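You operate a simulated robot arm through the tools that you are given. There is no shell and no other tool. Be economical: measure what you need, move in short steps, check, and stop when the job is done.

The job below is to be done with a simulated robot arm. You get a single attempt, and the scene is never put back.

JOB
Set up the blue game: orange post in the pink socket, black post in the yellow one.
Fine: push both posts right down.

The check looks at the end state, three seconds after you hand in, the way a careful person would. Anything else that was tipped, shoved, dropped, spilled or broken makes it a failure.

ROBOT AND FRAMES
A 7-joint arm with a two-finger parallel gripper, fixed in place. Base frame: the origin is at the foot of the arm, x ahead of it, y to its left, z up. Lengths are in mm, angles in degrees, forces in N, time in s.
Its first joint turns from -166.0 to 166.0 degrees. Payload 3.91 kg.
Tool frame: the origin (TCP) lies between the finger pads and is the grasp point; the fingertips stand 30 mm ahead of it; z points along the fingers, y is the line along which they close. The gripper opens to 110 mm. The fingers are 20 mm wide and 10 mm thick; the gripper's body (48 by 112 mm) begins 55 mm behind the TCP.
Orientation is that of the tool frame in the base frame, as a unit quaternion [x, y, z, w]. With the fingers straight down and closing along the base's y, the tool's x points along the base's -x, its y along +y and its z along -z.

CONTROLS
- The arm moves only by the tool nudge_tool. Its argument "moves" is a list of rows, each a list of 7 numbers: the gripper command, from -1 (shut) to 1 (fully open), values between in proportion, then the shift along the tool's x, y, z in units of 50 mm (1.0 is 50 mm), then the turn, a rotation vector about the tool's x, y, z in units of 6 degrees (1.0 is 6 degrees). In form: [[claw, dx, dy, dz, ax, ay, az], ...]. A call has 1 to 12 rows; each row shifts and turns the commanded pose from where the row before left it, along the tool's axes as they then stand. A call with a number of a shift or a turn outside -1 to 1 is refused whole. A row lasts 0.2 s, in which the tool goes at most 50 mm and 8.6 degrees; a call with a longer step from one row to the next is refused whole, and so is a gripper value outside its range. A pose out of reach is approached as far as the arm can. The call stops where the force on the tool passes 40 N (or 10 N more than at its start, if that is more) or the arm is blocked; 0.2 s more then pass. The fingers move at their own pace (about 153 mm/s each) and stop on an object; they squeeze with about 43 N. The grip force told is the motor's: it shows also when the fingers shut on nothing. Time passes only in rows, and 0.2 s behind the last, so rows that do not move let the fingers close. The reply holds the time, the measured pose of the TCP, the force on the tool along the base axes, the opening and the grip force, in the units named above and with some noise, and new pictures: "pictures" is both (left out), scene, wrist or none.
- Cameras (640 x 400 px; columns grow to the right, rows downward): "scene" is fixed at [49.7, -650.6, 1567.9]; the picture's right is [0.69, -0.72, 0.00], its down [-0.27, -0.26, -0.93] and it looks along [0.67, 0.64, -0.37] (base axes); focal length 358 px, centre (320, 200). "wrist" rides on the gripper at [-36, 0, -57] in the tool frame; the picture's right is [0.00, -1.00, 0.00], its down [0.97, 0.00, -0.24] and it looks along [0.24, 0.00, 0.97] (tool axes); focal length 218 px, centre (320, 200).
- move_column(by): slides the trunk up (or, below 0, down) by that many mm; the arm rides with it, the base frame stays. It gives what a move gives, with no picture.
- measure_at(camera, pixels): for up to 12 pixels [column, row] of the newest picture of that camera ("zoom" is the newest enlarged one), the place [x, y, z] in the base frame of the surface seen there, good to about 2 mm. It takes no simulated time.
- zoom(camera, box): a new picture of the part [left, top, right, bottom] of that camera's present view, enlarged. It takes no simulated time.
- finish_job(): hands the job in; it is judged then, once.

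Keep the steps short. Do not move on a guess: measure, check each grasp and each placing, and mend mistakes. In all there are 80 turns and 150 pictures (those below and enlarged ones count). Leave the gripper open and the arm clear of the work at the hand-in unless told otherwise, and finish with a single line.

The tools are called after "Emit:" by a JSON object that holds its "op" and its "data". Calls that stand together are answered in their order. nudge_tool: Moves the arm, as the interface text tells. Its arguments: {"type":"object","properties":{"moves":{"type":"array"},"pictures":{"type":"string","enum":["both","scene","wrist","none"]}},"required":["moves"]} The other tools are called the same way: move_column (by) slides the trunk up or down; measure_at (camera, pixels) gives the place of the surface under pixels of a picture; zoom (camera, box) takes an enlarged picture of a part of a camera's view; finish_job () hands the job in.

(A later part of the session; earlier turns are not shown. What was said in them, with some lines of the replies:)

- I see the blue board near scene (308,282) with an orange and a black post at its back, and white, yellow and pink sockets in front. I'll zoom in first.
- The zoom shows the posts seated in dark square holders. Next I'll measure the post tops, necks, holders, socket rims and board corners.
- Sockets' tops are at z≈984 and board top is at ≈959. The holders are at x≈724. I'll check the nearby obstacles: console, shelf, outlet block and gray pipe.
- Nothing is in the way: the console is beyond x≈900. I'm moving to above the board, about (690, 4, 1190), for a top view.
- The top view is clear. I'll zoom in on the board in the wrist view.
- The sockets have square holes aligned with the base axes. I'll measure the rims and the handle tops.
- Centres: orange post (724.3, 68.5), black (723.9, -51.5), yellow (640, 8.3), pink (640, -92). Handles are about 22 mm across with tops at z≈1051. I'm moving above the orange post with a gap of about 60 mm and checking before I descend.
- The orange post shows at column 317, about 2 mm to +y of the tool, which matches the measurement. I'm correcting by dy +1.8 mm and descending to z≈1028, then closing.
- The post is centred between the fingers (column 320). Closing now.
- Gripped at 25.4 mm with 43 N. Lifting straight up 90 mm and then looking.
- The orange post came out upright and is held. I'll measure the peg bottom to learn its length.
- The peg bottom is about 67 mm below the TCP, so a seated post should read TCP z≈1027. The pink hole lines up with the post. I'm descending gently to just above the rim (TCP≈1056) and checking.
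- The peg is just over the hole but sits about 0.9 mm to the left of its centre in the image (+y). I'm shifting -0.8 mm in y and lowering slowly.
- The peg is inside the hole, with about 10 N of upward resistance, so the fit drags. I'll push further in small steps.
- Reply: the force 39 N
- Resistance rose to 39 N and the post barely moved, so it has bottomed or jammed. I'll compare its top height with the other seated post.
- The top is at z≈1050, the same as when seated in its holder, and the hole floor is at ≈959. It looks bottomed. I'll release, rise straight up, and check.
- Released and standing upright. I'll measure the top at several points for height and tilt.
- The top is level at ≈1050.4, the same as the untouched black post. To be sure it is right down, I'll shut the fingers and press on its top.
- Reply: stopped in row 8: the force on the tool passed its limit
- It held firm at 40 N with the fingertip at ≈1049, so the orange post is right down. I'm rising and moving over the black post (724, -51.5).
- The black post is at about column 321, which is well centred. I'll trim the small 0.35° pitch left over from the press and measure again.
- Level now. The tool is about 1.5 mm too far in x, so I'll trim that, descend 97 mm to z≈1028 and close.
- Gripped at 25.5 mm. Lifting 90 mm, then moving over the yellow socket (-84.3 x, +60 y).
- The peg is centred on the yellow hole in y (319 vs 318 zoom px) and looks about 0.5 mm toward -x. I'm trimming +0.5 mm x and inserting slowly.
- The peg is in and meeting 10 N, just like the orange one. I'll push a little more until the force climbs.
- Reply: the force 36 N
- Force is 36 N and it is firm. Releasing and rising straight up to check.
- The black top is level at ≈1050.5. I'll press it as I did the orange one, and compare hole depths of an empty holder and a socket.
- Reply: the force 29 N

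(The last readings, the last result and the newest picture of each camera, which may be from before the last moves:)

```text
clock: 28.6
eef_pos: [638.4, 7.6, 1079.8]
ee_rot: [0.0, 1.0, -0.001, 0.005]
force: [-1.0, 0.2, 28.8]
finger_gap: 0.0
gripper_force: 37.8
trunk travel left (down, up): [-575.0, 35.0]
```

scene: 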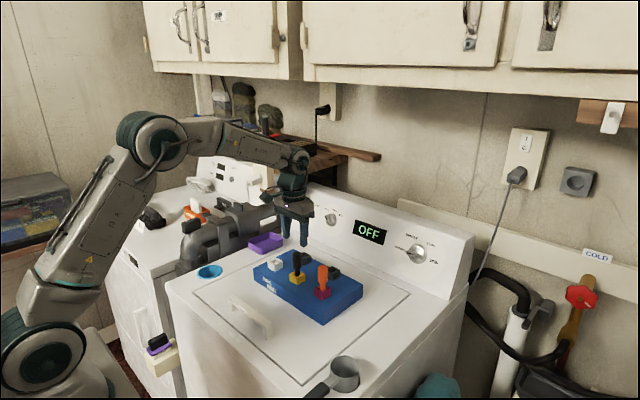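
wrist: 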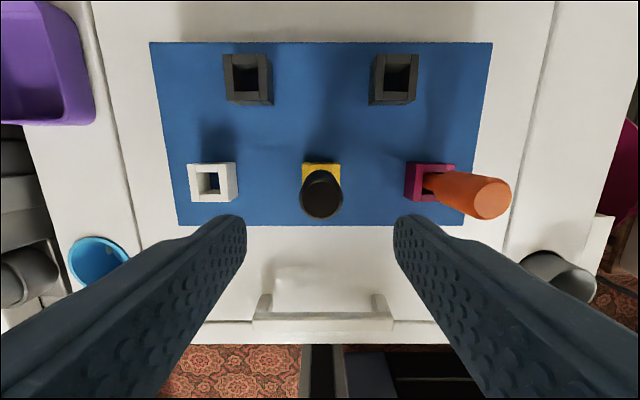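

All hole floors are at ≈959.5, and the black post stands firm at ≈1050 under 29 N, so both are right down. I'll rise, back away, open up and take a last look.

Emit:
{"op": "nudge_tool", "data": {"moves": [[-1, 0, 0, -0.4, 0, 0, 0], [-1, 0, 0, -0.8, 0, 0, 0], [-1, 0, 0, -0.8, 0, 0, 0], [1, 0, 0, -0.8, 0, 0, 0], [1, 0.8, 0, -0.6, 0, 0, 0], [1, 0.8, 0, -0.6, 0, 0, 0], [1, 0.8, 0, 0, 0, 0, 0], [1, 0, 0, 0, 0, 0, 0], [1, 0, 0, 0, 0, 0, 0]]}}

Emit:
{"op": "zoom", "data": {"camera": "scene", "box": [240, 220, 380, 330]}}

```text
clock: 30.6
eef_pos: [522.1, 8.8, 1271.7]
ee_rot: [-0.001, 1.0, -0.001, 0.001]
force: [-1.2, 0.4, -0.1]
finger_gap: 110.2
gripper_force: 0.0
trunk travel left (down, up): [-575.0, 35.0]
```

scene: 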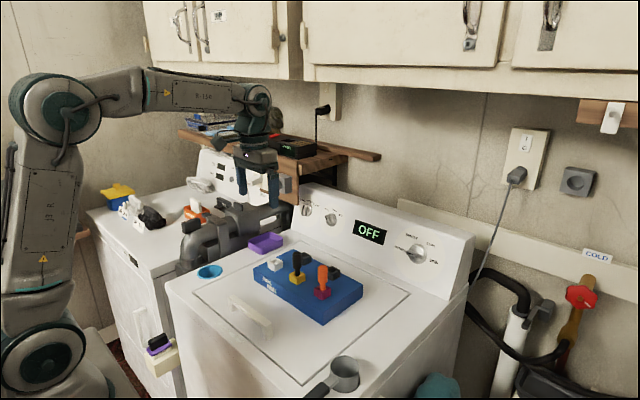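
wrist: 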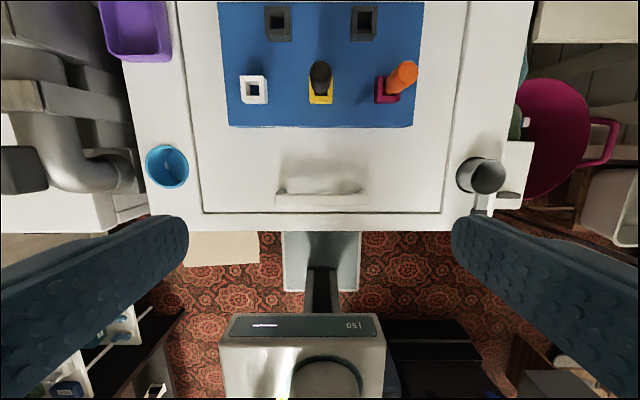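

```text
3.64 times, centred on (310, 275) of scene
```

zoom: 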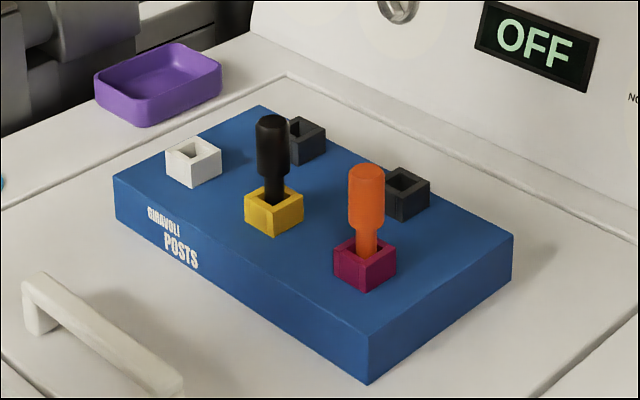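

The black post is in yellow and the orange post is in pink, both upright and seated. The board hasn't moved, nothing else was disturbed, and the gripper is open and clear. Handing in.

Emit:
{"op": "finish_job", "data": {}}

```text
The job is handed in.
```

The orange post is in the pink socket and the black post is in the yellow one, both pushed right down, and nothing else was disturbed.
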